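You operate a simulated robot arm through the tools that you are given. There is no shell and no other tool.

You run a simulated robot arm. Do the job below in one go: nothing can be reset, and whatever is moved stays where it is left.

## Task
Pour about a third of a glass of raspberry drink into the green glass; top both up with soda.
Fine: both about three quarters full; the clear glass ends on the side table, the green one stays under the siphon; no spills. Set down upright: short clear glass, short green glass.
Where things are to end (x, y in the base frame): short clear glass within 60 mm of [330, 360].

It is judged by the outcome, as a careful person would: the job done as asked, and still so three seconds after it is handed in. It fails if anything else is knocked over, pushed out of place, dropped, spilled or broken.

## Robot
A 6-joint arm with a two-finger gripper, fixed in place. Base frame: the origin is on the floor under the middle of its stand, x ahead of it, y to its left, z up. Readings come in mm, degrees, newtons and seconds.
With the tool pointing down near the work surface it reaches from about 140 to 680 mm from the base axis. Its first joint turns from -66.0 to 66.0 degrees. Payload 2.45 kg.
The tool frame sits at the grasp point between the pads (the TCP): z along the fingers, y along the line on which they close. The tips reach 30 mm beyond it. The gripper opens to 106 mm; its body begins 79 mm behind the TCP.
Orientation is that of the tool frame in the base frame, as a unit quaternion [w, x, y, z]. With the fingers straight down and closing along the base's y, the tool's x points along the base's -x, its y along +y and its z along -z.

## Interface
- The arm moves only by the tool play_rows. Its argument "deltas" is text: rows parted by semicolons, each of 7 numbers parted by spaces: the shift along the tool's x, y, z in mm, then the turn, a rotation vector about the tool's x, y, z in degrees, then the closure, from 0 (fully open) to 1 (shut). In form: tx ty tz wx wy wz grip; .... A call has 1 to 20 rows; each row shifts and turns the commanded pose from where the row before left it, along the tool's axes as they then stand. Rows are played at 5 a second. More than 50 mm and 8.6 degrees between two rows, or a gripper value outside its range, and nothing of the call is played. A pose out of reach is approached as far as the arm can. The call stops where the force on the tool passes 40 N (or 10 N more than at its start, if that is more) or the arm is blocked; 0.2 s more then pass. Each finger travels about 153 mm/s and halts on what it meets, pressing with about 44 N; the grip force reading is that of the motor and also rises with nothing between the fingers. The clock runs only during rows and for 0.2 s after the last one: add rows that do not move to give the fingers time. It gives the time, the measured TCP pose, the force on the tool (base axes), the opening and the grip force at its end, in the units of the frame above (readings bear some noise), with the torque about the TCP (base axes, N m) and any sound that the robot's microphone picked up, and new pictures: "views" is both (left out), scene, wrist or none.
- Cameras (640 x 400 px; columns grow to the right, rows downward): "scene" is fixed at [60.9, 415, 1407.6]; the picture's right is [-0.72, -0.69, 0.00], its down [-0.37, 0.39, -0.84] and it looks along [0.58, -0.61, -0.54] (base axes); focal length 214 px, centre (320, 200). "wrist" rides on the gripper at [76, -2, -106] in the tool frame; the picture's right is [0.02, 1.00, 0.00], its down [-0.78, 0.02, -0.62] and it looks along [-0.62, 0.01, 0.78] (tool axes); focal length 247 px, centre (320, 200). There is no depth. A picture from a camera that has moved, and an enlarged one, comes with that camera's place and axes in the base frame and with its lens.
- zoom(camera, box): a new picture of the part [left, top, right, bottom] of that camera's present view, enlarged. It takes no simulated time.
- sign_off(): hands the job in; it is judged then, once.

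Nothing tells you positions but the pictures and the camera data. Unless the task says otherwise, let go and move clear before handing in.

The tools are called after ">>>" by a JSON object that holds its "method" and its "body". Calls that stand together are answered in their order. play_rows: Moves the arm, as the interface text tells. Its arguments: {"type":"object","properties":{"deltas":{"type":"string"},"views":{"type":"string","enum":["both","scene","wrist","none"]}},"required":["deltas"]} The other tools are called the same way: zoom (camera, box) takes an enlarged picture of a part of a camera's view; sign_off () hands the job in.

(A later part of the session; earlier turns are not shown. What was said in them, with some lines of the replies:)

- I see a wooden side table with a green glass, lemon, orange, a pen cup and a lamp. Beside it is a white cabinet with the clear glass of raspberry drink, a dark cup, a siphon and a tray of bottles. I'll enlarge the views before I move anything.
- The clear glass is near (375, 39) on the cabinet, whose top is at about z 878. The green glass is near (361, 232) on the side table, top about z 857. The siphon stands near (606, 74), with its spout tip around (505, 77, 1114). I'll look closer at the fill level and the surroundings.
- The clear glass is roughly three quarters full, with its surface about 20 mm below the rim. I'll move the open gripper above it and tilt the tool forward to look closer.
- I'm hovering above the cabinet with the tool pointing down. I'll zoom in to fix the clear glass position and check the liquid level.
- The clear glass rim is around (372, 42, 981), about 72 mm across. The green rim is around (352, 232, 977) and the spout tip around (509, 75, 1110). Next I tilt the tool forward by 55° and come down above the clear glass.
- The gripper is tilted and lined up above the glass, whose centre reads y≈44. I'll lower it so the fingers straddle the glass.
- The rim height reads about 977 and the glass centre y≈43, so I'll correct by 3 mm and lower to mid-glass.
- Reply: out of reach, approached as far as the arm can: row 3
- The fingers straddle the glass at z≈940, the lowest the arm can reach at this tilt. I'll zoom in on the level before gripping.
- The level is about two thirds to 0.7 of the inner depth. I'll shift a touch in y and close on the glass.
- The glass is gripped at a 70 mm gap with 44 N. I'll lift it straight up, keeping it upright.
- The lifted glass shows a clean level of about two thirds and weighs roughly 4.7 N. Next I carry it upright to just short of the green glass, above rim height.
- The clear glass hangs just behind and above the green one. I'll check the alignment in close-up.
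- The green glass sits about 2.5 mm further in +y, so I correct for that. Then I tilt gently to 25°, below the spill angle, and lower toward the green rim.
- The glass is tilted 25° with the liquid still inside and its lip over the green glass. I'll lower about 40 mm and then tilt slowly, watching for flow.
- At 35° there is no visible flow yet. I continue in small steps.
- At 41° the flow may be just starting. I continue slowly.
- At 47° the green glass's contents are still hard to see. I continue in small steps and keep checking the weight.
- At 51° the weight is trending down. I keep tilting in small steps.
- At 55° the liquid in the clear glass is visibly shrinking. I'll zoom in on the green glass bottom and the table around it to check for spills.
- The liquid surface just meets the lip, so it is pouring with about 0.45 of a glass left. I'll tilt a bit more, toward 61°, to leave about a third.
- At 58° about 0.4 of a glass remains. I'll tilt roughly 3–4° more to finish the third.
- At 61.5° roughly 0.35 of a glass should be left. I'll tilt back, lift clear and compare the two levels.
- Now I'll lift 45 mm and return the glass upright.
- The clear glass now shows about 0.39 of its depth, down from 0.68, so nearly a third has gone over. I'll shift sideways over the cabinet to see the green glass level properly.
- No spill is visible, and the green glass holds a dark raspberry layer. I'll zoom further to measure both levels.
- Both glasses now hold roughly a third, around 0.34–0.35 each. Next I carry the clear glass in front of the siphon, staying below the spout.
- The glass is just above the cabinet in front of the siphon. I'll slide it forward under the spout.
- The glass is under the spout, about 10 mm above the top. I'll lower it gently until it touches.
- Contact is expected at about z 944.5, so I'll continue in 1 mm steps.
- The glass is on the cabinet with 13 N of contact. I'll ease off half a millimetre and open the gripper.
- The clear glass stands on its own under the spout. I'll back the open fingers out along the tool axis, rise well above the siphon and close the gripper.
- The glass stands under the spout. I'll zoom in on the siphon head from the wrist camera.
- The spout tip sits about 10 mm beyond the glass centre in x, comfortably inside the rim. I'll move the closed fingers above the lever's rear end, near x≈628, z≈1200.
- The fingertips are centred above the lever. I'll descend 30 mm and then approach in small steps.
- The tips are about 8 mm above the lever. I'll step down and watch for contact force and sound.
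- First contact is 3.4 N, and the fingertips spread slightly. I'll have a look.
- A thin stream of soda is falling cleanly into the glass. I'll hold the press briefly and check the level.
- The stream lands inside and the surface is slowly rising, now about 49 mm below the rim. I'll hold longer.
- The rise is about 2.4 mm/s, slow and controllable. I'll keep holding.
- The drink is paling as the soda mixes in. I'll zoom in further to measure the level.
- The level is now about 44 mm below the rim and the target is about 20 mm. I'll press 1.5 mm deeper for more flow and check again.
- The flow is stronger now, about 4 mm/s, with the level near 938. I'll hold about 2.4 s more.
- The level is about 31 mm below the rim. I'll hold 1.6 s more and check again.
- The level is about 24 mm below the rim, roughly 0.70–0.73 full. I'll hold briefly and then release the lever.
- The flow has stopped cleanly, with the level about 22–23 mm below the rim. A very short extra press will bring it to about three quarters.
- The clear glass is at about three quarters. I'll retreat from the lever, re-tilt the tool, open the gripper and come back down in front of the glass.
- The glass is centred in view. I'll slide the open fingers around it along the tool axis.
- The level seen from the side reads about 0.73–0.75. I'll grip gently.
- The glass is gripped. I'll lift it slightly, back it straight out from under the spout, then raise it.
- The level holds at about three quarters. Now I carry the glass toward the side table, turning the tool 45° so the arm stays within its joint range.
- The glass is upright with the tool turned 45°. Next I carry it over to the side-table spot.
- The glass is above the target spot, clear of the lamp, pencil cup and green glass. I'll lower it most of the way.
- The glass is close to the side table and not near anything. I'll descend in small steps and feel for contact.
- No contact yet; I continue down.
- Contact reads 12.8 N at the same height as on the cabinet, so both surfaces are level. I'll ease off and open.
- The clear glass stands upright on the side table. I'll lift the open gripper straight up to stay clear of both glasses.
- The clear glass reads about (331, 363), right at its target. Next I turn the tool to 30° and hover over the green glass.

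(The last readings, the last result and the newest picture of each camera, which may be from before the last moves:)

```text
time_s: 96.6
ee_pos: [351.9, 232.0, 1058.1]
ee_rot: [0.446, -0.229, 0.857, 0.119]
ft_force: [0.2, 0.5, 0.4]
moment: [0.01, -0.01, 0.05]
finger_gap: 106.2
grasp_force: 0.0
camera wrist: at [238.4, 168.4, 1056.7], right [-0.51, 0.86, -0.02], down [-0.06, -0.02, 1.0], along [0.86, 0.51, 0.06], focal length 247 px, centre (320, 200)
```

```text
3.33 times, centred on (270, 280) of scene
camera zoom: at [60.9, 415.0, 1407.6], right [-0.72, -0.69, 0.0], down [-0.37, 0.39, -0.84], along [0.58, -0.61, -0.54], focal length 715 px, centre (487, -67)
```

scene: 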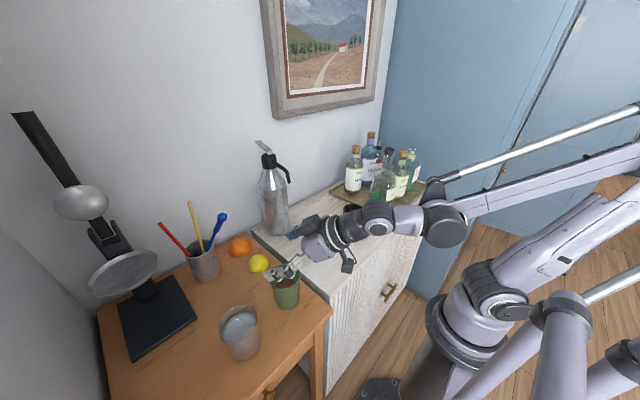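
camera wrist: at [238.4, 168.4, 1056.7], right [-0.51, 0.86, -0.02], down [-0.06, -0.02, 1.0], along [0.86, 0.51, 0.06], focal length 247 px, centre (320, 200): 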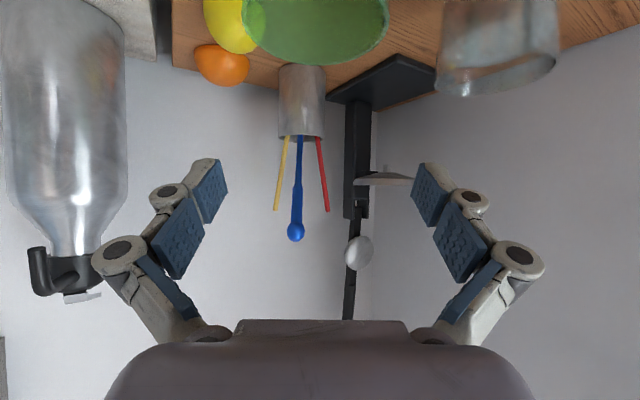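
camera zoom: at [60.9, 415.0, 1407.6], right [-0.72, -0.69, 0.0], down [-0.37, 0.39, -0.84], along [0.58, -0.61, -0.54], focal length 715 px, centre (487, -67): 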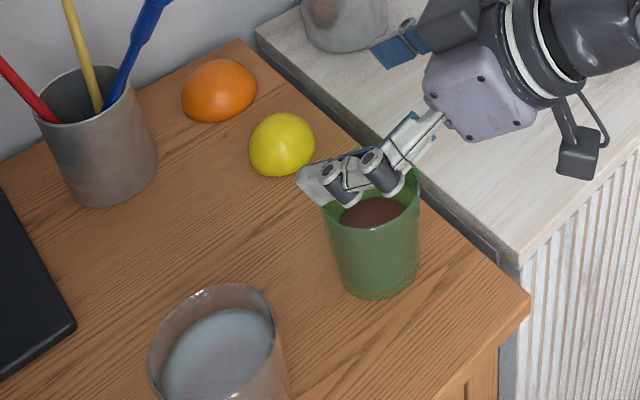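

The gripper hovers over the green glass with about 2 mm of lateral offset. I'll correct that and lower around it.

>>> {"method": "play_rows", "body": {"deltas": "18.5 -0.5 13 0 0 0 0; 18.5 -0.5 13 0 0 0 0; 18.5 -0.5 13 0 0 0 0; 0 0 0 0 0 0 0", "views": "both"}}

>>> {"method": "zoom", "body": {"camera": "scene", "box": [200, 220, 340, 340]}}

```text
time_s: 97.6
ee_pos: [351.1, 235.5, 990.8]
ee_rot: [0.446, -0.229, 0.857, 0.12]
ft_force: [-0.4, 0.6, -0.4]
moment: [0.0, -0.02, -0.04]
finger_gap: 106.2
grasp_force: 0.1
camera wrist: at [237.4, 169.9, 989.4], right [-0.51, 0.86, -0.02], down [-0.06, -0.02, 1.0], along [0.86, 0.51, 0.06], focal length 247 px, centre (320, 200)
```

scene: 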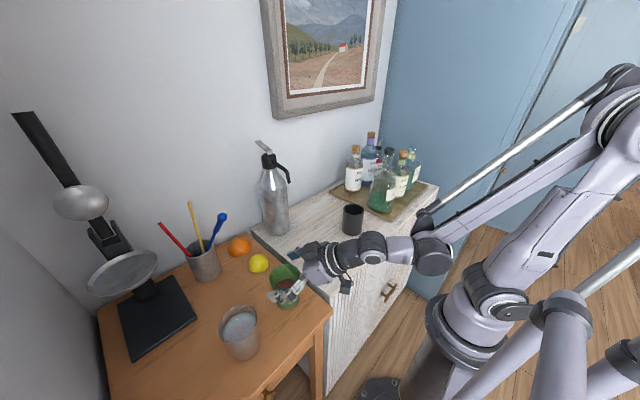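
wrist: 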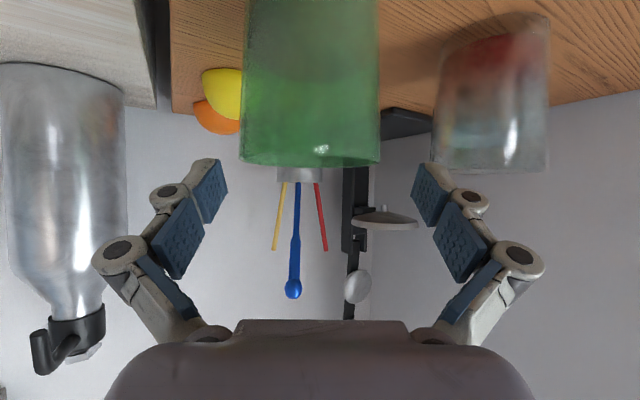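

```text
3.33 times, centred on (270, 280) of scene
camera zoom: at [60.9, 415.0, 1407.6], right [-0.72, -0.69, 0.0], down [-0.37, 0.39, -0.84], along [0.58, -0.61, -0.54], focal length 715 px, centre (487, -67)
```

zoom: 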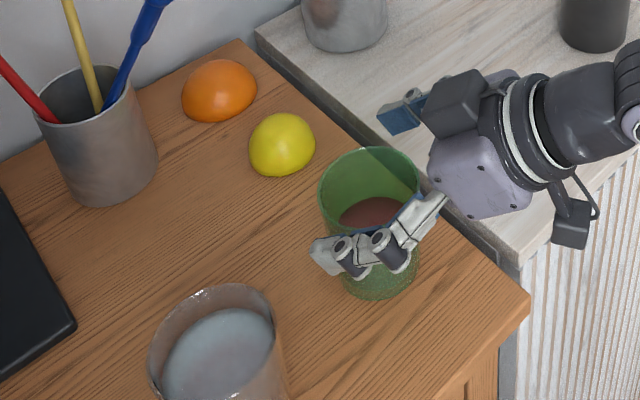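

I see a remaining lateral offset of about 4 mm. I'll correct it and lower the rest of the way.

>>> {"method": "play_rows", "body": {"deltas": "0 -4 0 0 0 0 0; 12.3 0 8.6 0 0 0 0; 12.3 0 8.6 0 0 0 0; 12.3 0 8.6 0 0 0 0; 0 0 0 0 0 0 0", "views": "wrist"}}

>>> {"method": "zoom", "body": {"camera": "wrist", "box": [200, 0, 440, 300]}}

```text
time_s: 98.8
ee_pos: [352.5, 230.9, 945.2]
ee_rot: [0.446, -0.23, 0.857, 0.119]
ft_force: [-0.5, 0.2, -0.3]
moment: [-0.01, 0.01, 0.01]
finger_gap: 106.0
grasp_force: 0.0
camera wrist: at [239.1, 165.9, 943.8], right [-0.51, 0.86, -0.02], down [-0.06, -0.02, 1.0], along [0.86, 0.51, 0.06], focal length 247 px, centre (320, 200)
```

wrist: 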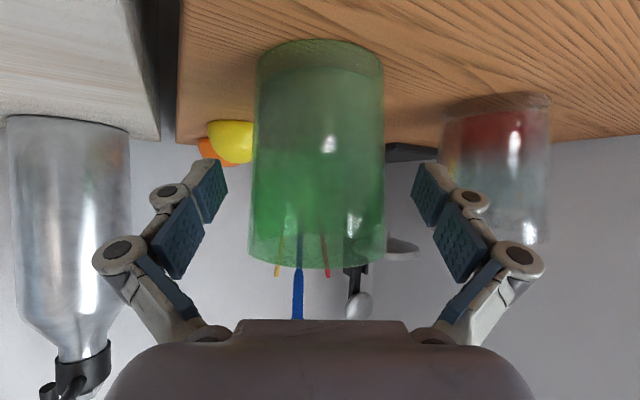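

```text
1.33 times, centred on (320, 150) of wrist
camera zoom: at [239.1, 165.9, 943.8], right [-0.51, 0.86, -0.02], down [-0.06, -0.02, 1.0], along [0.86, 0.51, 0.06], focal length 329 px, centre (320, 267)
```

zoom: 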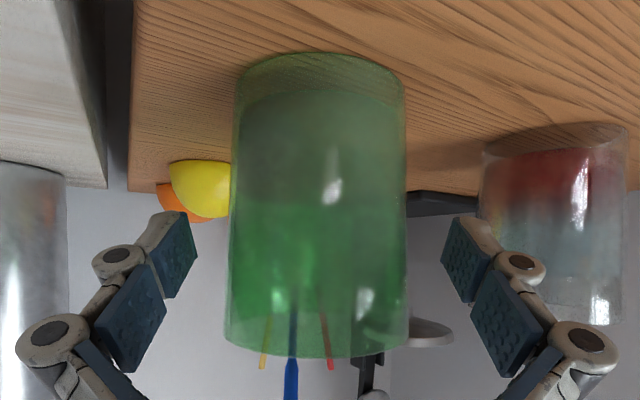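

The green glass is centred and its level looks like a third, the same as the clear glass had after the pour. I'll grip it gently.

>>> {"method": "play_rows", "body": {"deltas": "0 0 0 0 0 0 0.1; 0 0 0 0 0 0 0.2; 0 0 0 0 0 0 0.28; 0 0 0 0 0 0 0.33; 0 0 0 0 0 0 0.4; 0 0 0 0 0 0 1; 0 0 0 0 0 0 1; 0 0 0 0 0 0 1", "views": "wrist"}}

```text
time_s: 100.6
ee_pos: [352.9, 230.1, 946.5]
ee_rot: [0.446, -0.229, 0.857, 0.119]
ft_force: [-0.1, -1.9, 5.6]
moment: [-0.22, -0.11, 0.01]
finger_gap: 69.5
grasp_force: 44.1
camera wrist: at [239.3, 165.8, 944.0], right [-0.51, 0.86, -0.02], down [-0.06, -0.02, 1.0], along [0.86, 0.51, 0.06], focal length 247 px, centre (320, 200)
```

wrist: 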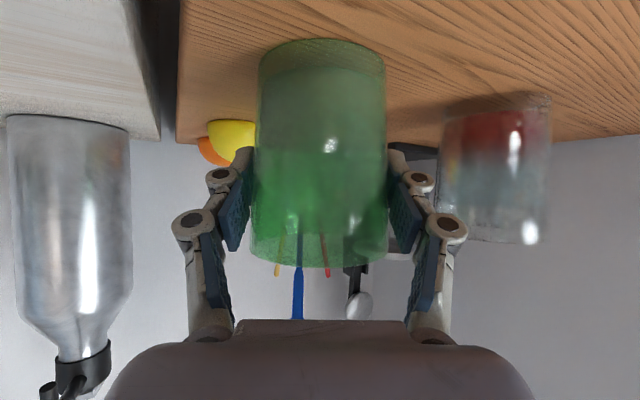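

The green glass is held at a 69.5 mm gap. I'll lift it straight up and turn the tool back to face the siphon.

>>> {"method": "play_rows", "body": {"deltas": "-5.1 0 -3.6 0 0 0 1; -10.2 0 -7.2 0 0 0 1; -12.8 0 -9 0 0 0 1; -12.8 0 -9 0 0 0 1; -12.8 0 -9 0 0 0 1; -12.8 0 -9 0 0 0 1; -10.2 0 -7.2 0 0 0 1; -5.1 0 -3.6 0 0 0 1; 0 0 0 1.64 0 1.15 1; 0 0 0 3.28 0 2.3 1; 0 0 0 4.1 0 2.87 1; 0 0 0 4.1 0 2.87 1; 0 0 0 4.1 0 2.87 1; 0 0 0 4.1 0 2.87 1; 0 0 0 2.46 0 1.72 1; 0 0 0 0.82 0 0.57 1; 0 0 0 0 0 0 1", "views": "both"}}

```text
time_s: 104.2
ee_pos: [354.0, 229.9, 1045.6]
ee_rot: [0.462, 0.0, 0.887, 0.0]
ft_force: [-0.2, -0.4, -3.0]
moment: [0.01, -0.02, -0.03]
finger_gap: 69.6
grasp_force: 44.4
camera wrist: at [221.7, 230.6, 1044.0], right [-0.01, 1.0, -0.02], down [-0.06, 0.02, 1.0], along [1.0, 0.01, 0.06], focal length 247 px, centre (320, 200)
```

scene: 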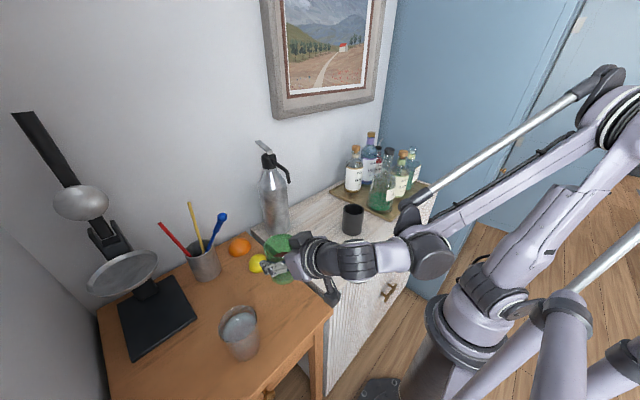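
wrist: 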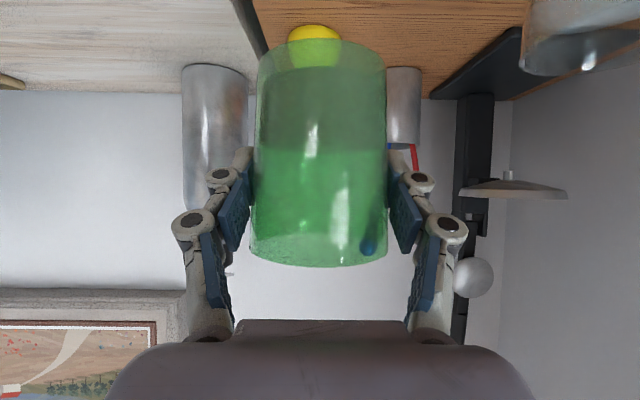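

Now I'll carry the green glass over the cabinet and down in front of the siphon.

>>> {"method": "play_rows", "body": {"deltas": "-1.8 -7.3 2.6 0 0 0 1; -3.6 -14.7 5.2 0 0 0 1; -4.5 -18.3 6.4 0 0 0 1; -4.5 -18.3 6.4 0 0 0 1; -4.5 -18.3 6.4 0 0 0 1; -4.5 -18.3 6.4 0 0 0 1; -4.5 -18.3 6.4 0 0 0 1; -4.5 -18.3 6.4 0 0 0 1; -3.6 -14.7 5.2 0 0 0 1; -1.8 -7.3 2.6 0 0 0 1; 4.6 0 3.2 0 0 0 1; 9.2 0 6.5 0 0 0 1; 11.5 0 8.1 0 0 0 1; 11.5 0 8.1 0 0 0 1; 11.5 0 8.1 0 0 0 1; 11.5 0 8.1 0 0 0 1; 9.2 0 6.5 0 0 0 1; 4.6 0 3.2 0 0 0 1; 0 0 0 0 0 0 1", "views": "both"}}

```text
time_s: 108.2
ee_pos: [418.8, 77.0, 955.1]
ee_rot: [0.462, 0.0, 0.887, 0.0]
ft_force: [-0.7, 0.0, -2.5]
moment: [-0.01, -0.02, -0.01]
finger_gap: 69.6
grasp_force: 44.7
camera wrist: at [287.9, 77.0, 953.7], right [-0.01, 1.0, -0.02], down [-0.06, 0.02, 1.0], along [1.0, 0.01, 0.06], focal length 247 px, centre (320, 200)
```

scene: 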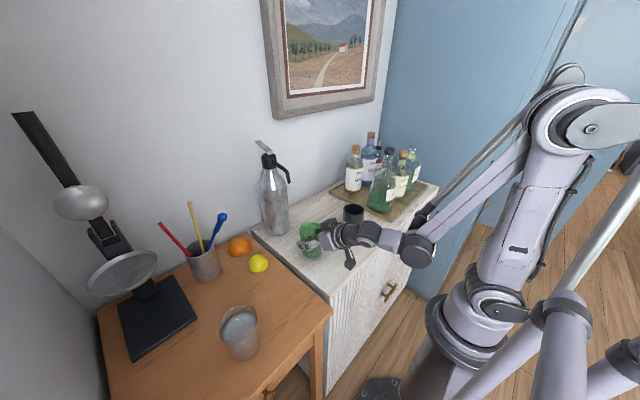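
wrist: 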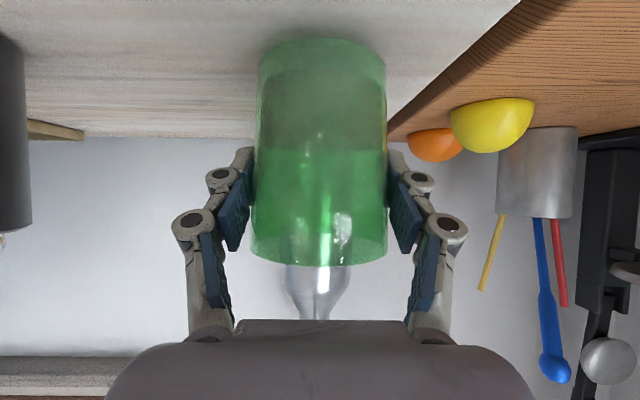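

I'll slide the glass forward under the spout, aiming its axis at about x 505 where the stream lands.

>>> {"method": "play_rows", "body": {"deltas": "-3.7 0 5.3 0 0 0 1; -7.5 -0.2 10.7 0 0 0 1; -9.3 -0.3 13.3 0 0 0 1; -9.3 -0.3 13.3 0 0 0 1; -9.3 -0.2 13.3 0 0 0 1; -7.5 0 10.7 0 0 0 1; -3.7 0 5.3 0 0 0 1; 0 0 0 0 0 0 1; 1.64 0 1.15 0 0 0 1; 1.64 0 1.15 0 0 0 1; 1.64 0 1.15 0 0 0 1; 0 0 0 0 0 0 1", "views": "both"}}

>>> {"method": "zoom", "body": {"camera": "scene", "box": [250, 130, 330, 260]}}

```text
time_s: 110.8
ee_pos: [507.0, 75.2, 950.8]
ee_rot: [0.462, 0.0, 0.887, 0.0]
ft_force: [0.1, 1.0, -2.7]
moment: [-0.02, -0.03, -0.03]
finger_gap: 69.5
grasp_force: 44.0
camera wrist: at [375.4, 76.1, 948.5], right [-0.01, 1.0, -0.02], down [-0.06, 0.02, 1.0], along [1.0, 0.01, 0.06], focal length 247 px, centre (320, 200)
```

scene: 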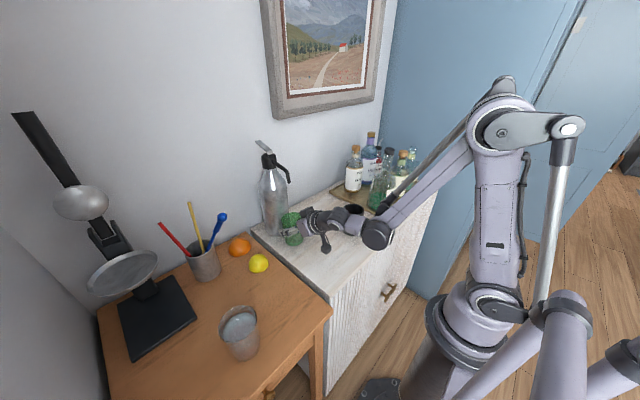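
wrist: 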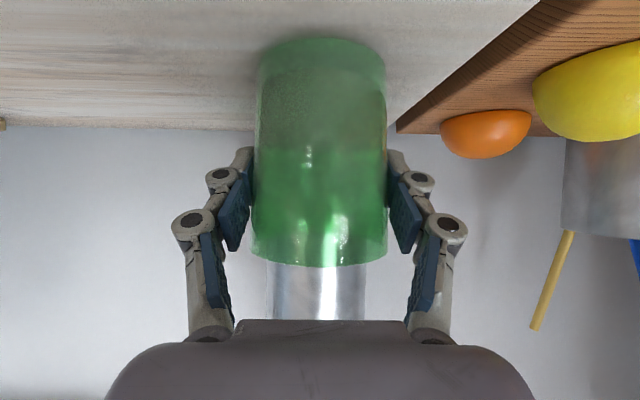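

```text
3.08 times, centred on (290, 195) of scene
camera zoom: at [60.9, 415.0, 1407.6], right [-0.72, -0.69, 0.0], down [-0.37, 0.39, -0.84], along [0.58, -0.61, -0.54], focal length 660 px, centre (412, 215)
```

zoom: 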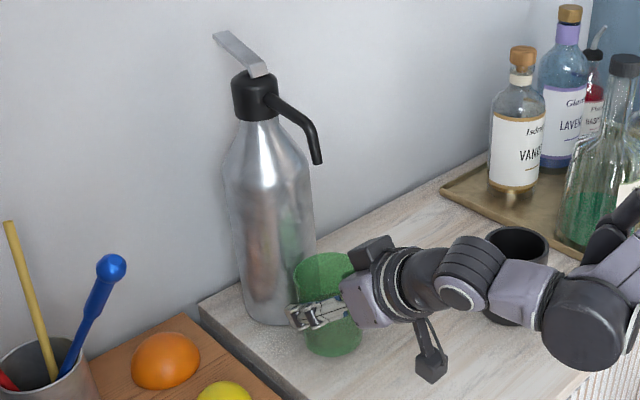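

The glass is under the spout. I'll lower it in 1 mm steps to contact.

>>> {"method": "play_rows", "body": {"deltas": "0.82 0 0.57 0 0 0 1; 0.82 0 0.57 0 0 0 1; 0.82 0 0.57 0 0 0 1; 0 0 0 0 0 0 1", "views": "none"}}

>>> {"method": "play_rows", "body": {"deltas": "0.82 0 0.57 0 0 0 1; 0 0 0 0 0 0 1", "views": "none"}}

```text
time_s: 111.8
ee_pos: [507.3, 75.6, 946.5]
ee_rot: [0.462, 0.001, 0.887, -0.001]
ft_force: [-0.2, 0.4, -3.4]
moment: [-0.03, 0.03, 0.0]
finger_gap: 69.9
grasp_force: 43.7
```

```text
time_s: 112.4
ee_pos: [506.9, 76.1, 946.0]
ee_rot: [0.463, 0.0, 0.887, 0.0]
ft_force: [-5.2, 1.3, 14.2]
moment: [-0.02, 0.17, 0.08]
finger_gap: 69.5
grasp_force: 44.1
```

The glass is in contact at 14 N. I'll ease off and open the gripper.

>>> {"method": "play_rows", "body": {"deltas": "-0.5 0 -0.35 0 0 0 1; 0 0 0 0 0 0 0.3; 0 0 0 0 0 0 0.2; 0 0 0 0 0 0 0.1; 0 0 0 0 0 0 0; 0 0 0 0 0 0 0", "views": "both"}}

>>> {"method": "zoom", "body": {"camera": "wrist", "box": [220, 20, 420, 320]}}

```text
time_s: 113.8
ee_pos: [506.7, 75.8, 947.0]
ee_rot: [0.462, 0.0, 0.887, 0.0]
ft_force: [-0.2, -0.3, -0.4]
moment: [-0.02, 0.03, 0.0]
finger_gap: 106.1
grasp_force: 0.0
camera wrist: at [374.6, 76.6, 944.5], right [-0.01, 1.0, -0.02], down [-0.06, 0.02, 1.0], along [1.0, 0.01, 0.06], focal length 247 px, centre (320, 200)
```

scene: 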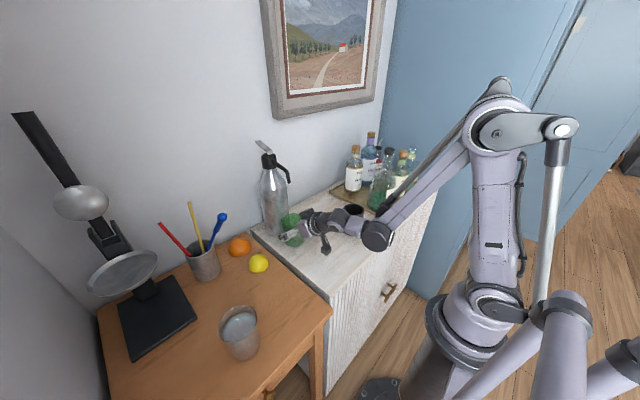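
wrist: 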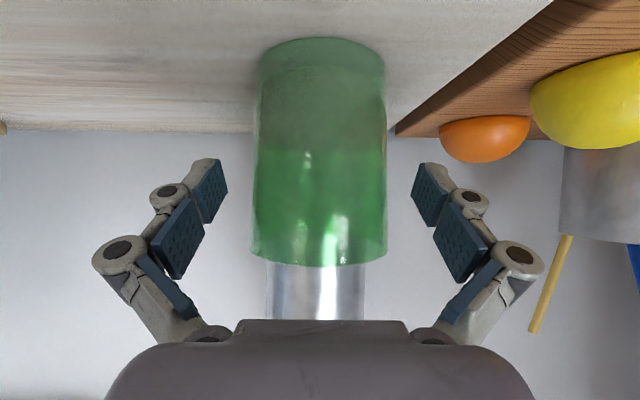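

```text
1.33 times, centred on (320, 170) of wrist
camera zoom: at [374.6, 76.6, 944.5], right [-0.01, 1.0, -0.02], down [-0.06, 0.02, 1.0], along [1.0, 0.01, 0.06], focal length 329 px, centre (320, 240)
```

zoom: 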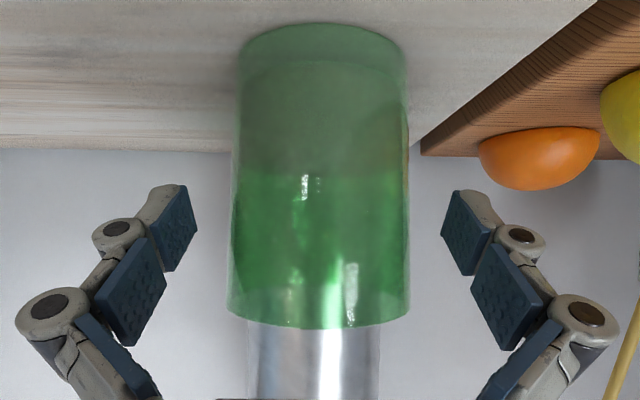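

The green glass stands under the spout. I'll retreat, rise, close the fingers and return above the lever as before.

>>> {"method": "play_rows", "body": {"deltas": "0 0 -10 0 0 0 0; 0 0 -25 0 0 0 0; 0 0 -35 0 0 0 0; 0 0 -35 0 0 0 0; 0 0 -25 0 0 0 0; -36.9 0 -25.8 0 0 0 0; -36.9 0 -25.8 0 0 0 0.5; -36.9 0 -25.8 0 0 0 1; -36.9 0 -25.8 0 0 0 1; -36.9 0 -25.8 0 0 0 1; -36.9 0 -25.8 0 0 0 1; 0 0 0 0 6.25 0 1; 0 0 0 0 6.25 0 1; 0 0 0 0 6.25 0 1; 0 0 0 0 6.25 0 1; 0 0 0 0 0 0 1", "views": "both"}}

>>> {"method": "zoom", "body": {"camera": "scene", "box": [250, 130, 330, 260]}}

>>> {"method": "zoom", "body": {"camera": "wrist", "box": [270, 0, 370, 150]}}

```text
time_s: 117.2
ee_pos: [399.8, 75.7, 1290.6]
ee_rot: [0.258, 0.0, 0.966, 0.0]
ft_force: [0.3, -0.4, -0.2]
moment: [0.0, -0.01, 0.0]
finger_gap: 0.1
grasp_force: 28.3
camera wrist: at [279.8, 75.7, 1345.5], right [-0.02, 1.0, -0.01], down [0.37, 0.02, 0.93], along [0.93, 0.01, -0.37], focal length 247 px, centre (320, 200)
```

scene: 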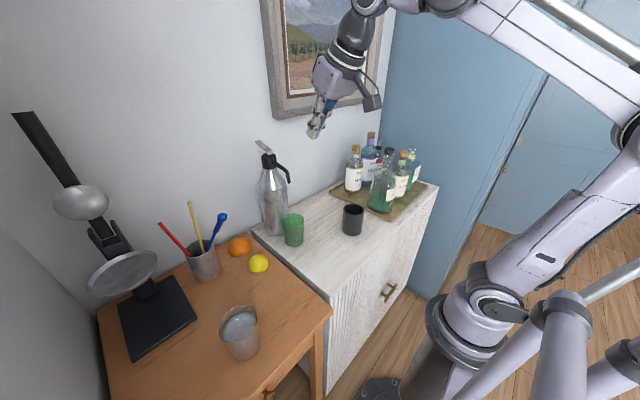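
wrist: 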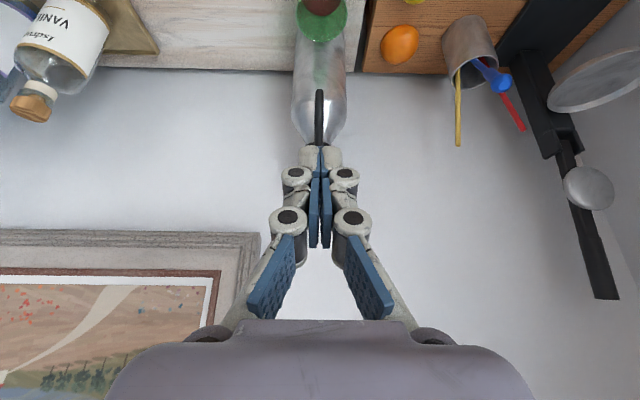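

```text
3.08 times, centred on (290, 195) of scene
camera zoom: at [60.9, 415.0, 1407.6], right [-0.72, -0.69, 0.0], down [-0.37, 0.39, -0.84], along [0.58, -0.61, -0.54], focal length 660 px, centre (412, 215)
```

zoom: 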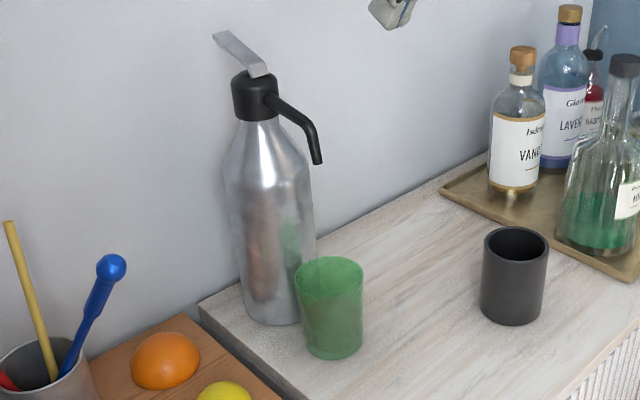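

```text
2.67 times, centred on (320, 75) of wrist
camera zoom: at [279.8, 75.7, 1345.5], right [-0.02, 1.0, -0.01], down [0.37, 0.02, 0.93], along [0.93, 0.01, -0.37], focal length 659 px, centre (320, 533)
```

zoom: 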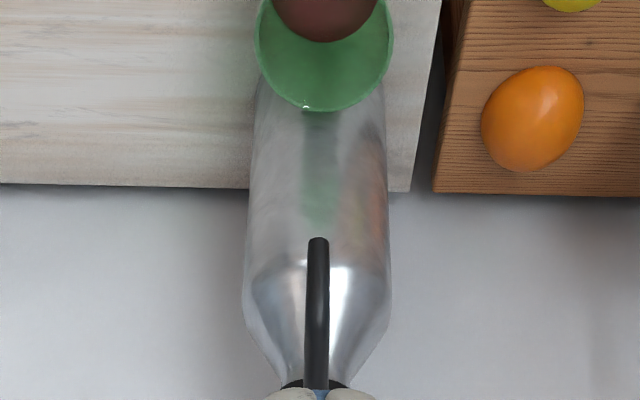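

The green glass is centred under the spout tip. I'll move above the lever and take a baseline close-up of its level.

>>> {"method": "play_rows", "body": {"deltas": "-32.5 0.3 28.4 0 0 0 1; -32.5 0.3 28.4 0 0 0 1; -32.5 0.3 28.4 0 0 0 1; -32.5 0.3 28.4 0 0 0 1; -32.5 0.3 28.4 0 0 0 1; 0 0 0 0 0 0 1", "views": "scene"}}

>>> {"method": "zoom", "body": {"camera": "scene", "box": [278, 208, 308, 252]}}

>>> {"method": "zoom", "body": {"camera": "scene", "box": [240, 110, 310, 180]}}

>>> {"method": "zoom", "body": {"camera": "wrist", "box": [260, 80, 380, 230]}}

```text
time_s: 118.6
ee_pos: [614.1, 78.4, 1248.6]
ee_rot: [0.258, 0.001, 0.966, 0.001]
ft_force: [0.1, -0.5, 0.4]
moment: [0.03, -0.02, -0.02]
finger_gap: 0.0
grasp_force: 28.2
```

scene: 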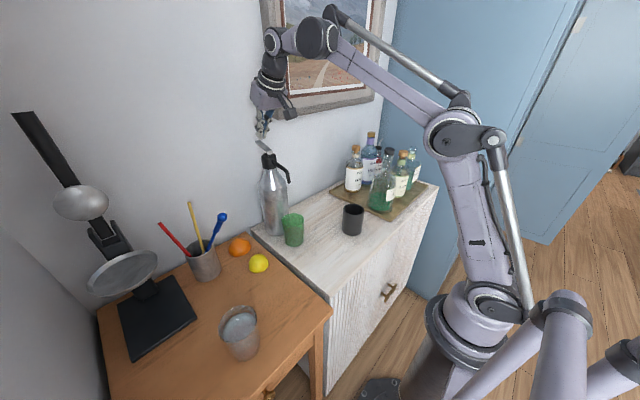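

```text
9.09 times, centred on (293, 230) of scene
camera zoom: at [60.9, 415.0, 1407.6], right [-0.72, -0.69, 0.0], down [-0.37, 0.39, -0.84], along [0.58, -0.61, -0.54], focal length 1950 px, centre (566, -73)
```

zoom: 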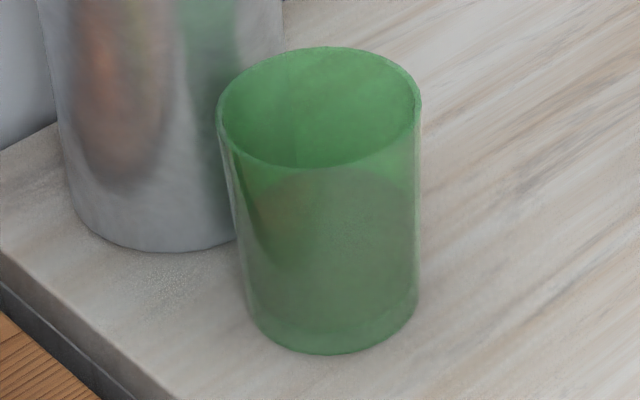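

```text
5.71 times, centred on (275, 145) of scene
camera zoom: at [60.9, 415.0, 1407.6], right [-0.72, -0.69, 0.0], down [-0.37, 0.39, -0.84], along [0.58, -0.61, -0.54], focal length 1226 px, centre (577, 514)
```

zoom: 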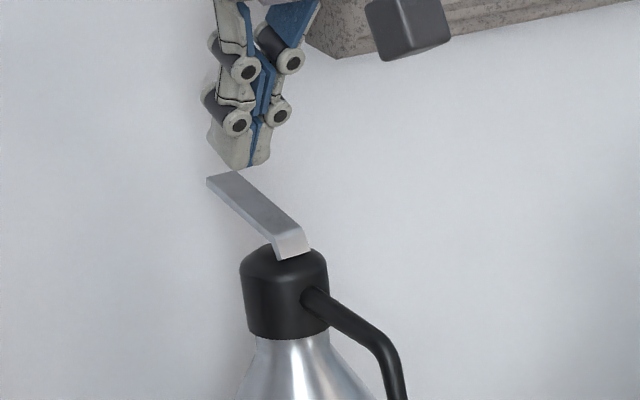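

```text
2.67 times, centred on (320, 155) of wrist
camera zoom: at [493.7, 79.2, 1301.5], right [-0.02, 1.0, -0.01], down [0.37, 0.02, 0.93], along [0.93, 0.01, -0.37], focal length 659 px, centre (320, 320)
```

zoom: 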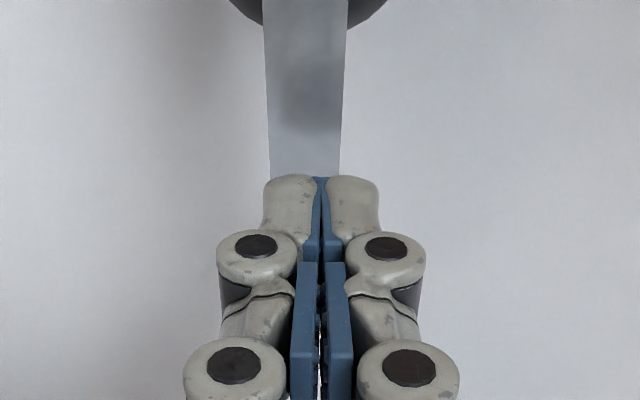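

The level is about 55 mm below the rim and the target is about 20 mm. I'll shift 2 mm in y, press to the same depth as before and hold a couple of seconds.

>>> {"method": "play_rows", "body": {"deltas": "5 -2 8.66 0 0 0 1; 5 -1 8.66 0 0 0 1; 3 0 5.2 0 0 0 1; 0 0 0 0 0 0 1; 0 0 0 0 0 0 1; 0 0 0 0 0 0 1; 0 0 0 0 0 0 1", "views": "scene"}}

>>> {"method": "zoom", "body": {"camera": "scene", "box": [278, 208, 308, 252]}}

>>> {"method": "zoom", "body": {"camera": "scene", "box": [250, 130, 330, 260]}}

```text
time_s: 120.2
ee_pos: [613.0, 73.8, 1221.5]
ee_rot: [0.259, 0.0, 0.966, -0.001]
ft_force: [0.2, 0.6, 3.7]
moment: [0.02, -0.02, 0.0]
finger_gap: 5.8
grasp_force: 28.8
```

scene: 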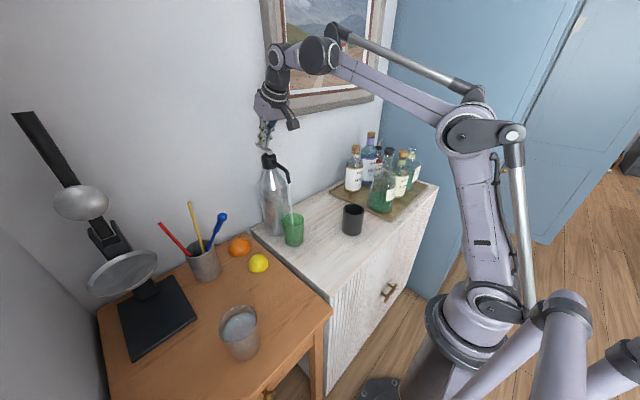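

```text
9.09 times, centred on (293, 230) of scene
camera zoom: at [60.8, 415.0, 1407.6], right [-0.72, -0.69, 0.0], down [-0.37, 0.39, -0.84], along [0.58, -0.61, -0.54], focal length 1950 px, centre (566, -73)
```

zoom: 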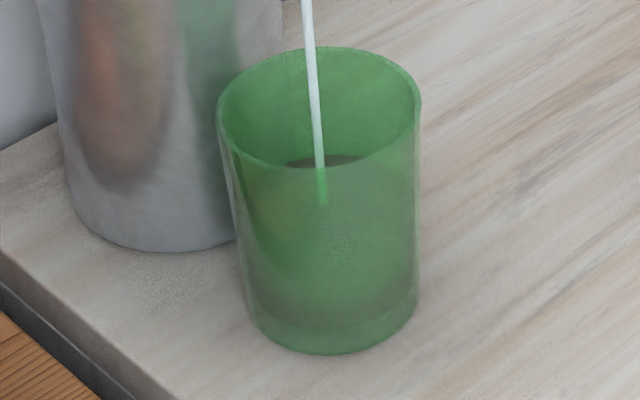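

```text
3.08 times, centred on (290, 195) of scene
camera zoom: at [60.8, 415.0, 1407.6], right [-0.72, -0.69, 0.0], down [-0.37, 0.39, -0.84], along [0.58, -0.61, -0.54], focal length 660 px, centre (412, 215)
```

zoom: 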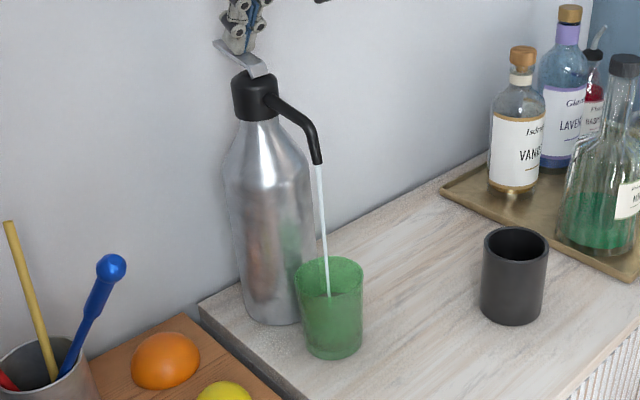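

The stream falls into the middle of the green glass and the level is rising at about 5 mm/s. I'll hold on.

>>> {"method": "play_rows", "body": {"deltas": "0 0 0 0 0 0 1; 0 0 0 0 0 0 1; 0 0 0 0 0 0 1; 0 0 0 0 0 0 1; 0 0 0 0 0 0 1; 0 0 0 0 0 0 1; 0 0 0 0 0 0 1; 0 0 0 0 0 0 1; 0 0 0 0 0 0 1; 0 0 0 0 0 0 1", "views": "none"}}

>>> {"method": "zoom", "body": {"camera": "scene", "box": [278, 208, 308, 252]}}

```text
time_s: 122.4
ee_pos: [612.1, 74.0, 1223.2]
ee_rot: [0.259, 0.0, 0.966, 0.001]
ft_force: [-2.2, 0.4, 3.4]
moment: [0.0, 0.04, 0.04]
finger_gap: 5.9
grasp_force: 28.8
```

```text
9.09 times, centred on (293, 230) of scene
camera zoom: at [60.8, 415.0, 1407.6], right [-0.72, -0.69, 0.0], down [-0.37, 0.39, -0.84], along [0.58, -0.61, -0.54], focal length 1950 px, centre (566, -73)
```

zoom: 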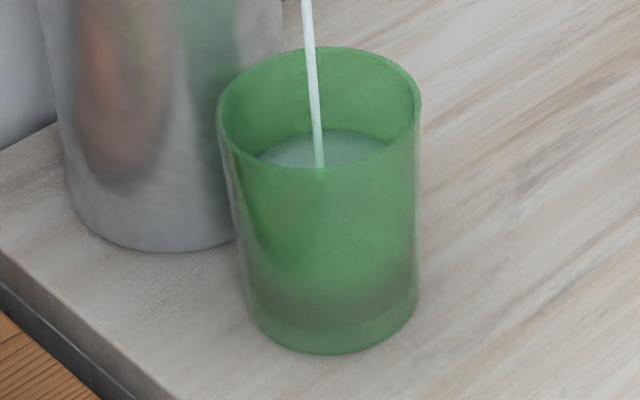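

The level is now about 36 mm below the rim. I'll hold 1.6 s more.

>>> {"method": "play_rows", "body": {"deltas": "0 0 0 0 0 0 1; 0 0 0 0 0 0 1; 0 0 0 0 0 0 1; 0 0 0 0 0 0 1; 0 0 0 0 0 0 1; 0 0 0 0 0 0 1; 0 0 0 0 0 0 1", "views": "none"}}

>>> {"method": "zoom", "body": {"camera": "scene", "box": [278, 208, 308, 252]}}

```text
time_s: 124.0
ee_pos: [613.4, 73.2, 1224.0]
ee_rot: [0.259, 0.001, 0.966, 0.0]
ft_force: [-1.1, 0.0, 3.8]
moment: [0.0, 0.0, -0.02]
finger_gap: 5.9
grasp_force: 28.8
```

```text
9.09 times, centred on (293, 230) of scene
camera zoom: at [60.8, 415.0, 1407.6], right [-0.72, -0.69, 0.0], down [-0.37, 0.39, -0.84], along [0.58, -0.61, -0.54], focal length 1950 px, centre (566, -73)
```

zoom: 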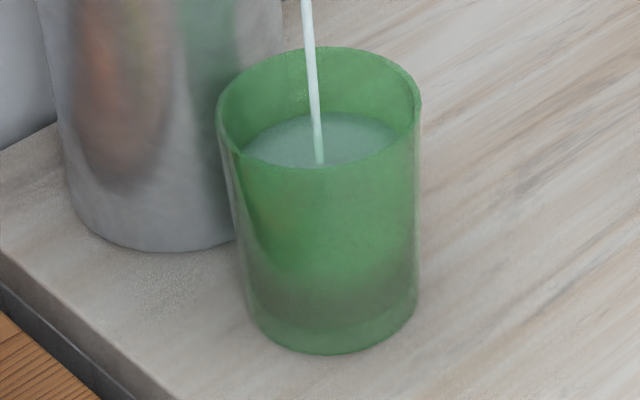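

About 28 mm below the rim. I'll hold 1 s more and then release.

>>> {"method": "play_rows", "body": {"deltas": "0 0 0 0 0 0 1; 0 0 0 0 0 0 1; 0 0 0 0 0 0 1; 0 0 0 0 0 0 1; 0 0 0 0 0 0 1; -2.5 0 -4.33 0 0 0 1; -5 0 -8.66 0 0 0 1; -5 0 -8.66 0 0 0 1; 0 0 0 0 0 0 1; 0 0 0 0 0 0 1; 0 0 0 0 0 0 1", "views": "scene"}}

>>> {"method": "zoom", "body": {"camera": "scene", "box": [278, 208, 308, 252]}}

>>> {"method": "zoom", "body": {"camera": "scene", "box": [210, 290, 270, 370]}}

```text
time_s: 126.4
ee_pos: [612.3, 76.2, 1248.2]
ee_rot: [0.259, 0.001, 0.966, 0.0]
ft_force: [1.2, 0.6, 0.6]
moment: [0.01, 0.01, 0.04]
finger_gap: 0.0
grasp_force: 28.6
```

scene: 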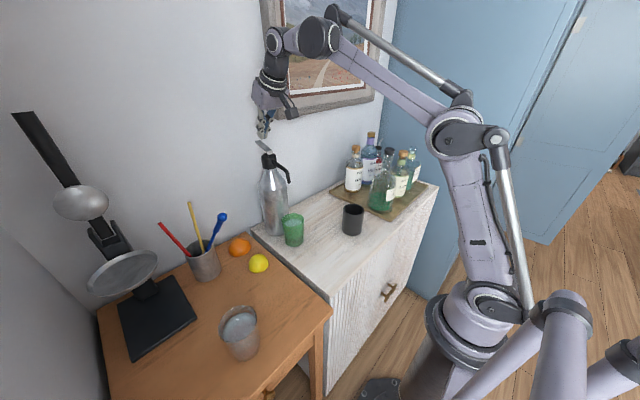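

```text
9.09 times, centred on (293, 230) of scene
camera zoom: at [60.9, 415.0, 1407.6], right [-0.72, -0.69, 0.0], down [-0.37, 0.39, -0.84], along [0.58, -0.61, -0.54], focal length 1950 px, centre (566, -73)
```

zoom: 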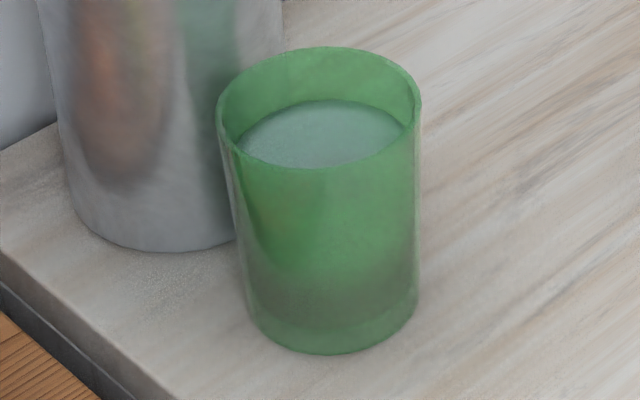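

```text
5.00 times, centred on (240, 330) of scene
camera zoom: at [60.9, 415.0, 1407.6], right [-0.72, -0.69, 0.0], down [-0.37, 0.39, -0.84], along [0.58, -0.61, -0.54], focal length 1072 px, centre (720, -450)
```

zoom: 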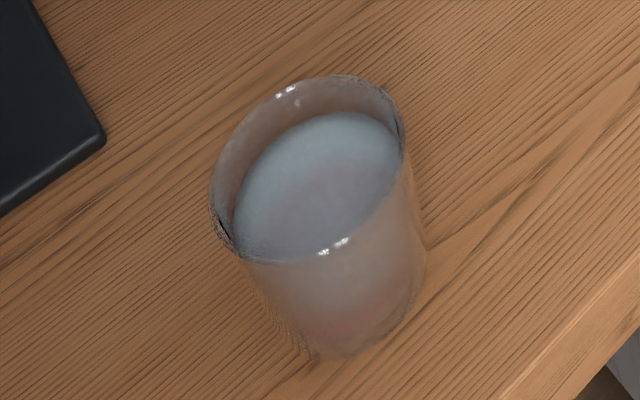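

The level is about 22 mm below the rim. I'll give one short tap, as for the clear glass, to match it.

>>> {"method": "play_rows", "body": {"deltas": "5 0 8.66 0 0 0 1; 5 0 8.66 0 0 0 1; 2.5 0 4.33 0 0 0 1; 0 0 0 0 0 0 1; -5 0 -8.66 0 0 0 1; -5 0 -8.66 0 0 0 1; -5 0 -8.66 0 0 0 1; 0 0 0 0 0 0 1; 0 0 0 0 0 0 1", "views": "scene"}}

>>> {"method": "zoom", "body": {"camera": "scene", "box": [278, 208, 308, 252]}}

>>> {"method": "zoom", "body": {"camera": "scene", "box": [250, 130, 330, 260]}}

```text
time_s: 128.4
ee_pos: [613.5, 73.1, 1253.1]
ee_rot: [0.259, 0.0, 0.966, 0.0]
ft_force: [0.0, 0.0, 0.5]
moment: [-0.02, -0.01, 0.03]
finger_gap: 0.0
grasp_force: 28.4
```

scene: 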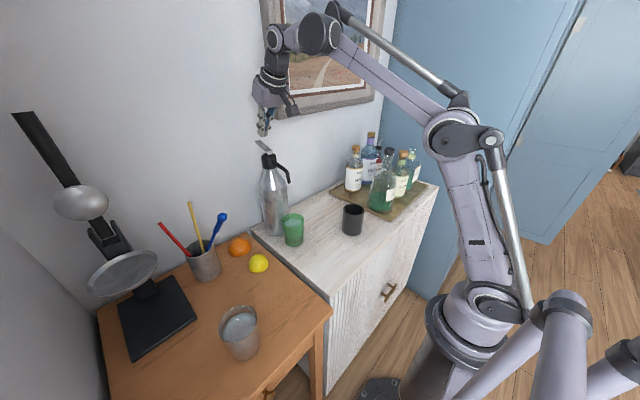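

```text
9.09 times, centred on (293, 230) of scene
camera zoom: at [60.9, 415.0, 1407.6], right [-0.72, -0.69, 0.0], down [-0.37, 0.39, -0.84], along [0.58, -0.61, -0.54], focal length 1950 px, centre (566, -73)
```

zoom: 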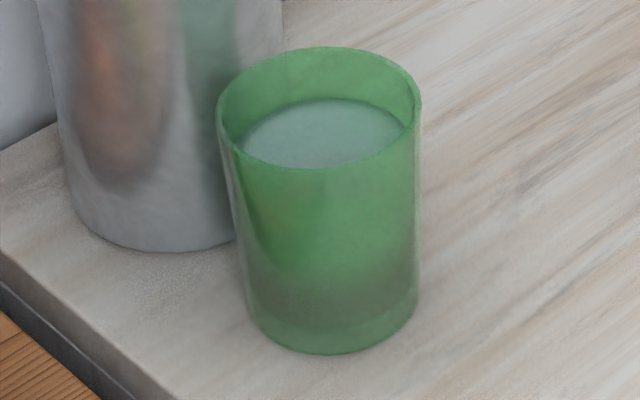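

```text
3.08 times, centred on (290, 195) of scene
camera zoom: at [60.9, 415.0, 1407.6], right [-0.72, -0.69, 0.0], down [-0.37, 0.39, -0.84], along [0.58, -0.61, -0.54], focal length 660 px, centre (412, 215)
```

zoom: 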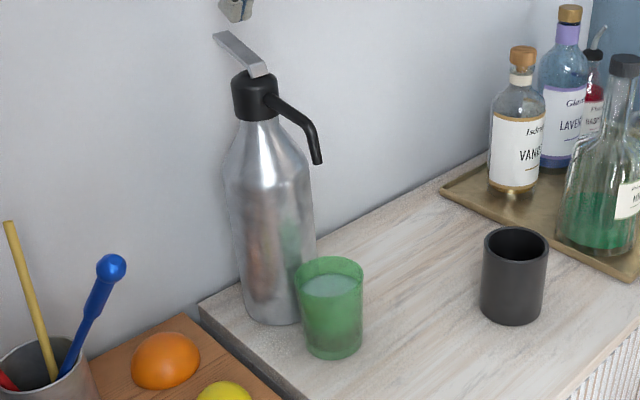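

Both glasses are at about three quarters, the stream has stopped and nothing is spilled. I'll move the arm clear and take a last look.

>>> {"method": "play_rows", "body": {"deltas": "-5 0 -8.7 0 0 0 1; -10 0 -17.3 0 0 0 1; 33.7 0 -24 0 0 0 1; 33.7 0 -24 0 0 0 1; 33.7 0 -24 0 0 0 1; 33.7 0 -24 0 0 0 1; 33.7 0 -24 0 0 0 1; 0 0 0 0 0 0 0.5; 0 0 0 0 0 0 0; 0 0 0 0 0 0 0; 0 0 0 0 0 0 0", "views": "both"}}

>>> {"method": "zoom", "body": {"camera": "scene", "box": [180, 190, 380, 370]}}

>>> {"method": "zoom", "body": {"camera": "scene", "box": [250, 130, 330, 260]}}

```text
time_s: 130.8
ee_pos: [405.9, 71.7, 1302.7]
ee_rot: [0.259, -0.001, 0.966, 0.0]
ft_force: [-0.4, -0.6, -0.3]
moment: [-0.02, 0.0, -0.01]
finger_gap: 106.2
grasp_force: 0.1
camera wrist: at [286.6, 72.4, 1357.2], right [-0.02, 1.0, -0.01], down [0.37, 0.02, 0.93], along [0.93, 0.01, -0.37], focal length 247 px, centre (320, 200)
```

scene: 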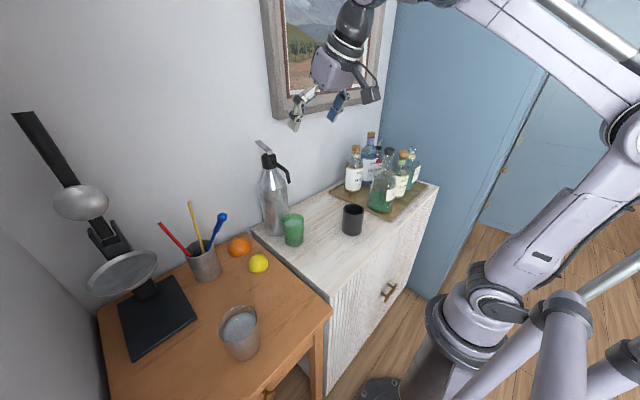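
wrist: 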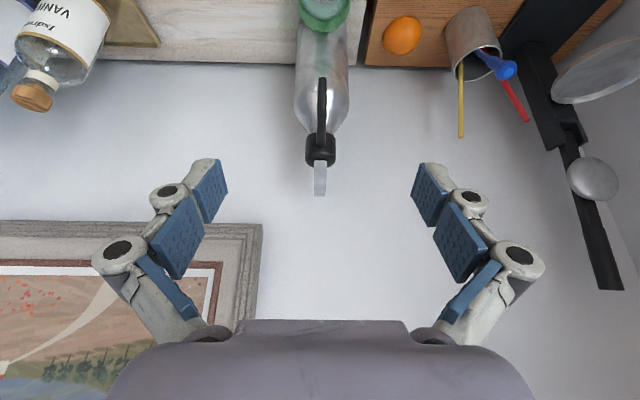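

```text
2.22 times, centred on (280, 280) of scene
camera zoom: at [60.9, 415.0, 1407.6], right [-0.72, -0.69, 0.0], down [-0.37, 0.39, -0.84], along [0.58, -0.61, -0.54], focal length 477 px, centre (409, 22)
```

zoom: 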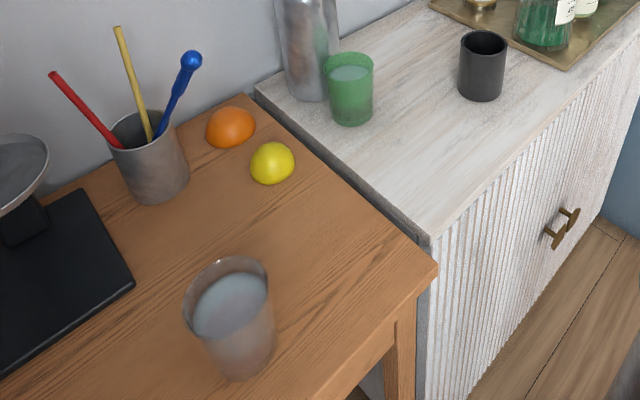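

```text
3.08 times, centred on (290, 195) of scene
camera zoom: at [60.9, 415.0, 1407.6], right [-0.72, -0.69, 0.0], down [-0.37, 0.39, -0.84], along [0.58, -0.61, -0.54], focal length 660 px, centre (412, 215)
```

zoom: 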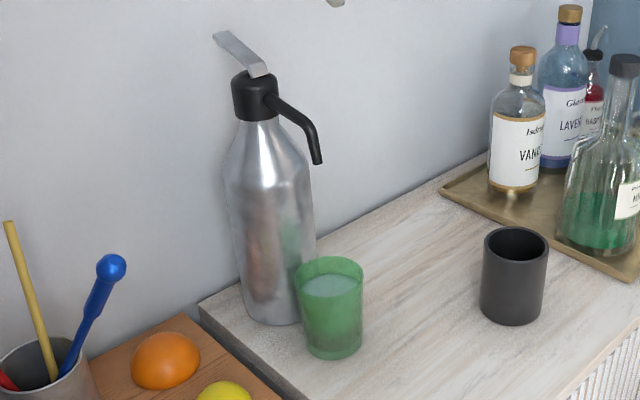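

The clear glass stands upright on the side table near (331, 363), about three quarters full. The green glass stands upright under the siphon at the same level. The table and cabinet tops are dry, nothing else has moved, and the arm is clear, so I'm handing in.

>>> {"method": "sign_off", "body": {}}

```text
The job is handed in.
```

I poured about a third of a glass of the raspberry drink into the green glass, topped both glasses up with soda, and handed the job in.

- **Clear glass:** it stands upright on the side table at about (331, 363). That is roughly 3 mm from the target.
- **Green glass:** it stands upright under the siphon spout.
- **Fill:** from the camera views, both are about three quarters full, with the surface about 21 mm below the rim. I estimate 0.73 to 0.76, because I had to judge the inner depth of the glasses from the pictures.
- **Pour:** the clear glass went from about 0.66 to about 0.34 full, and the green glass then read about 0.30 to 0.35.
- **Surroundings:** I saw no spills on either surface, nothing else moved, and the arm is clear with the gripper open.
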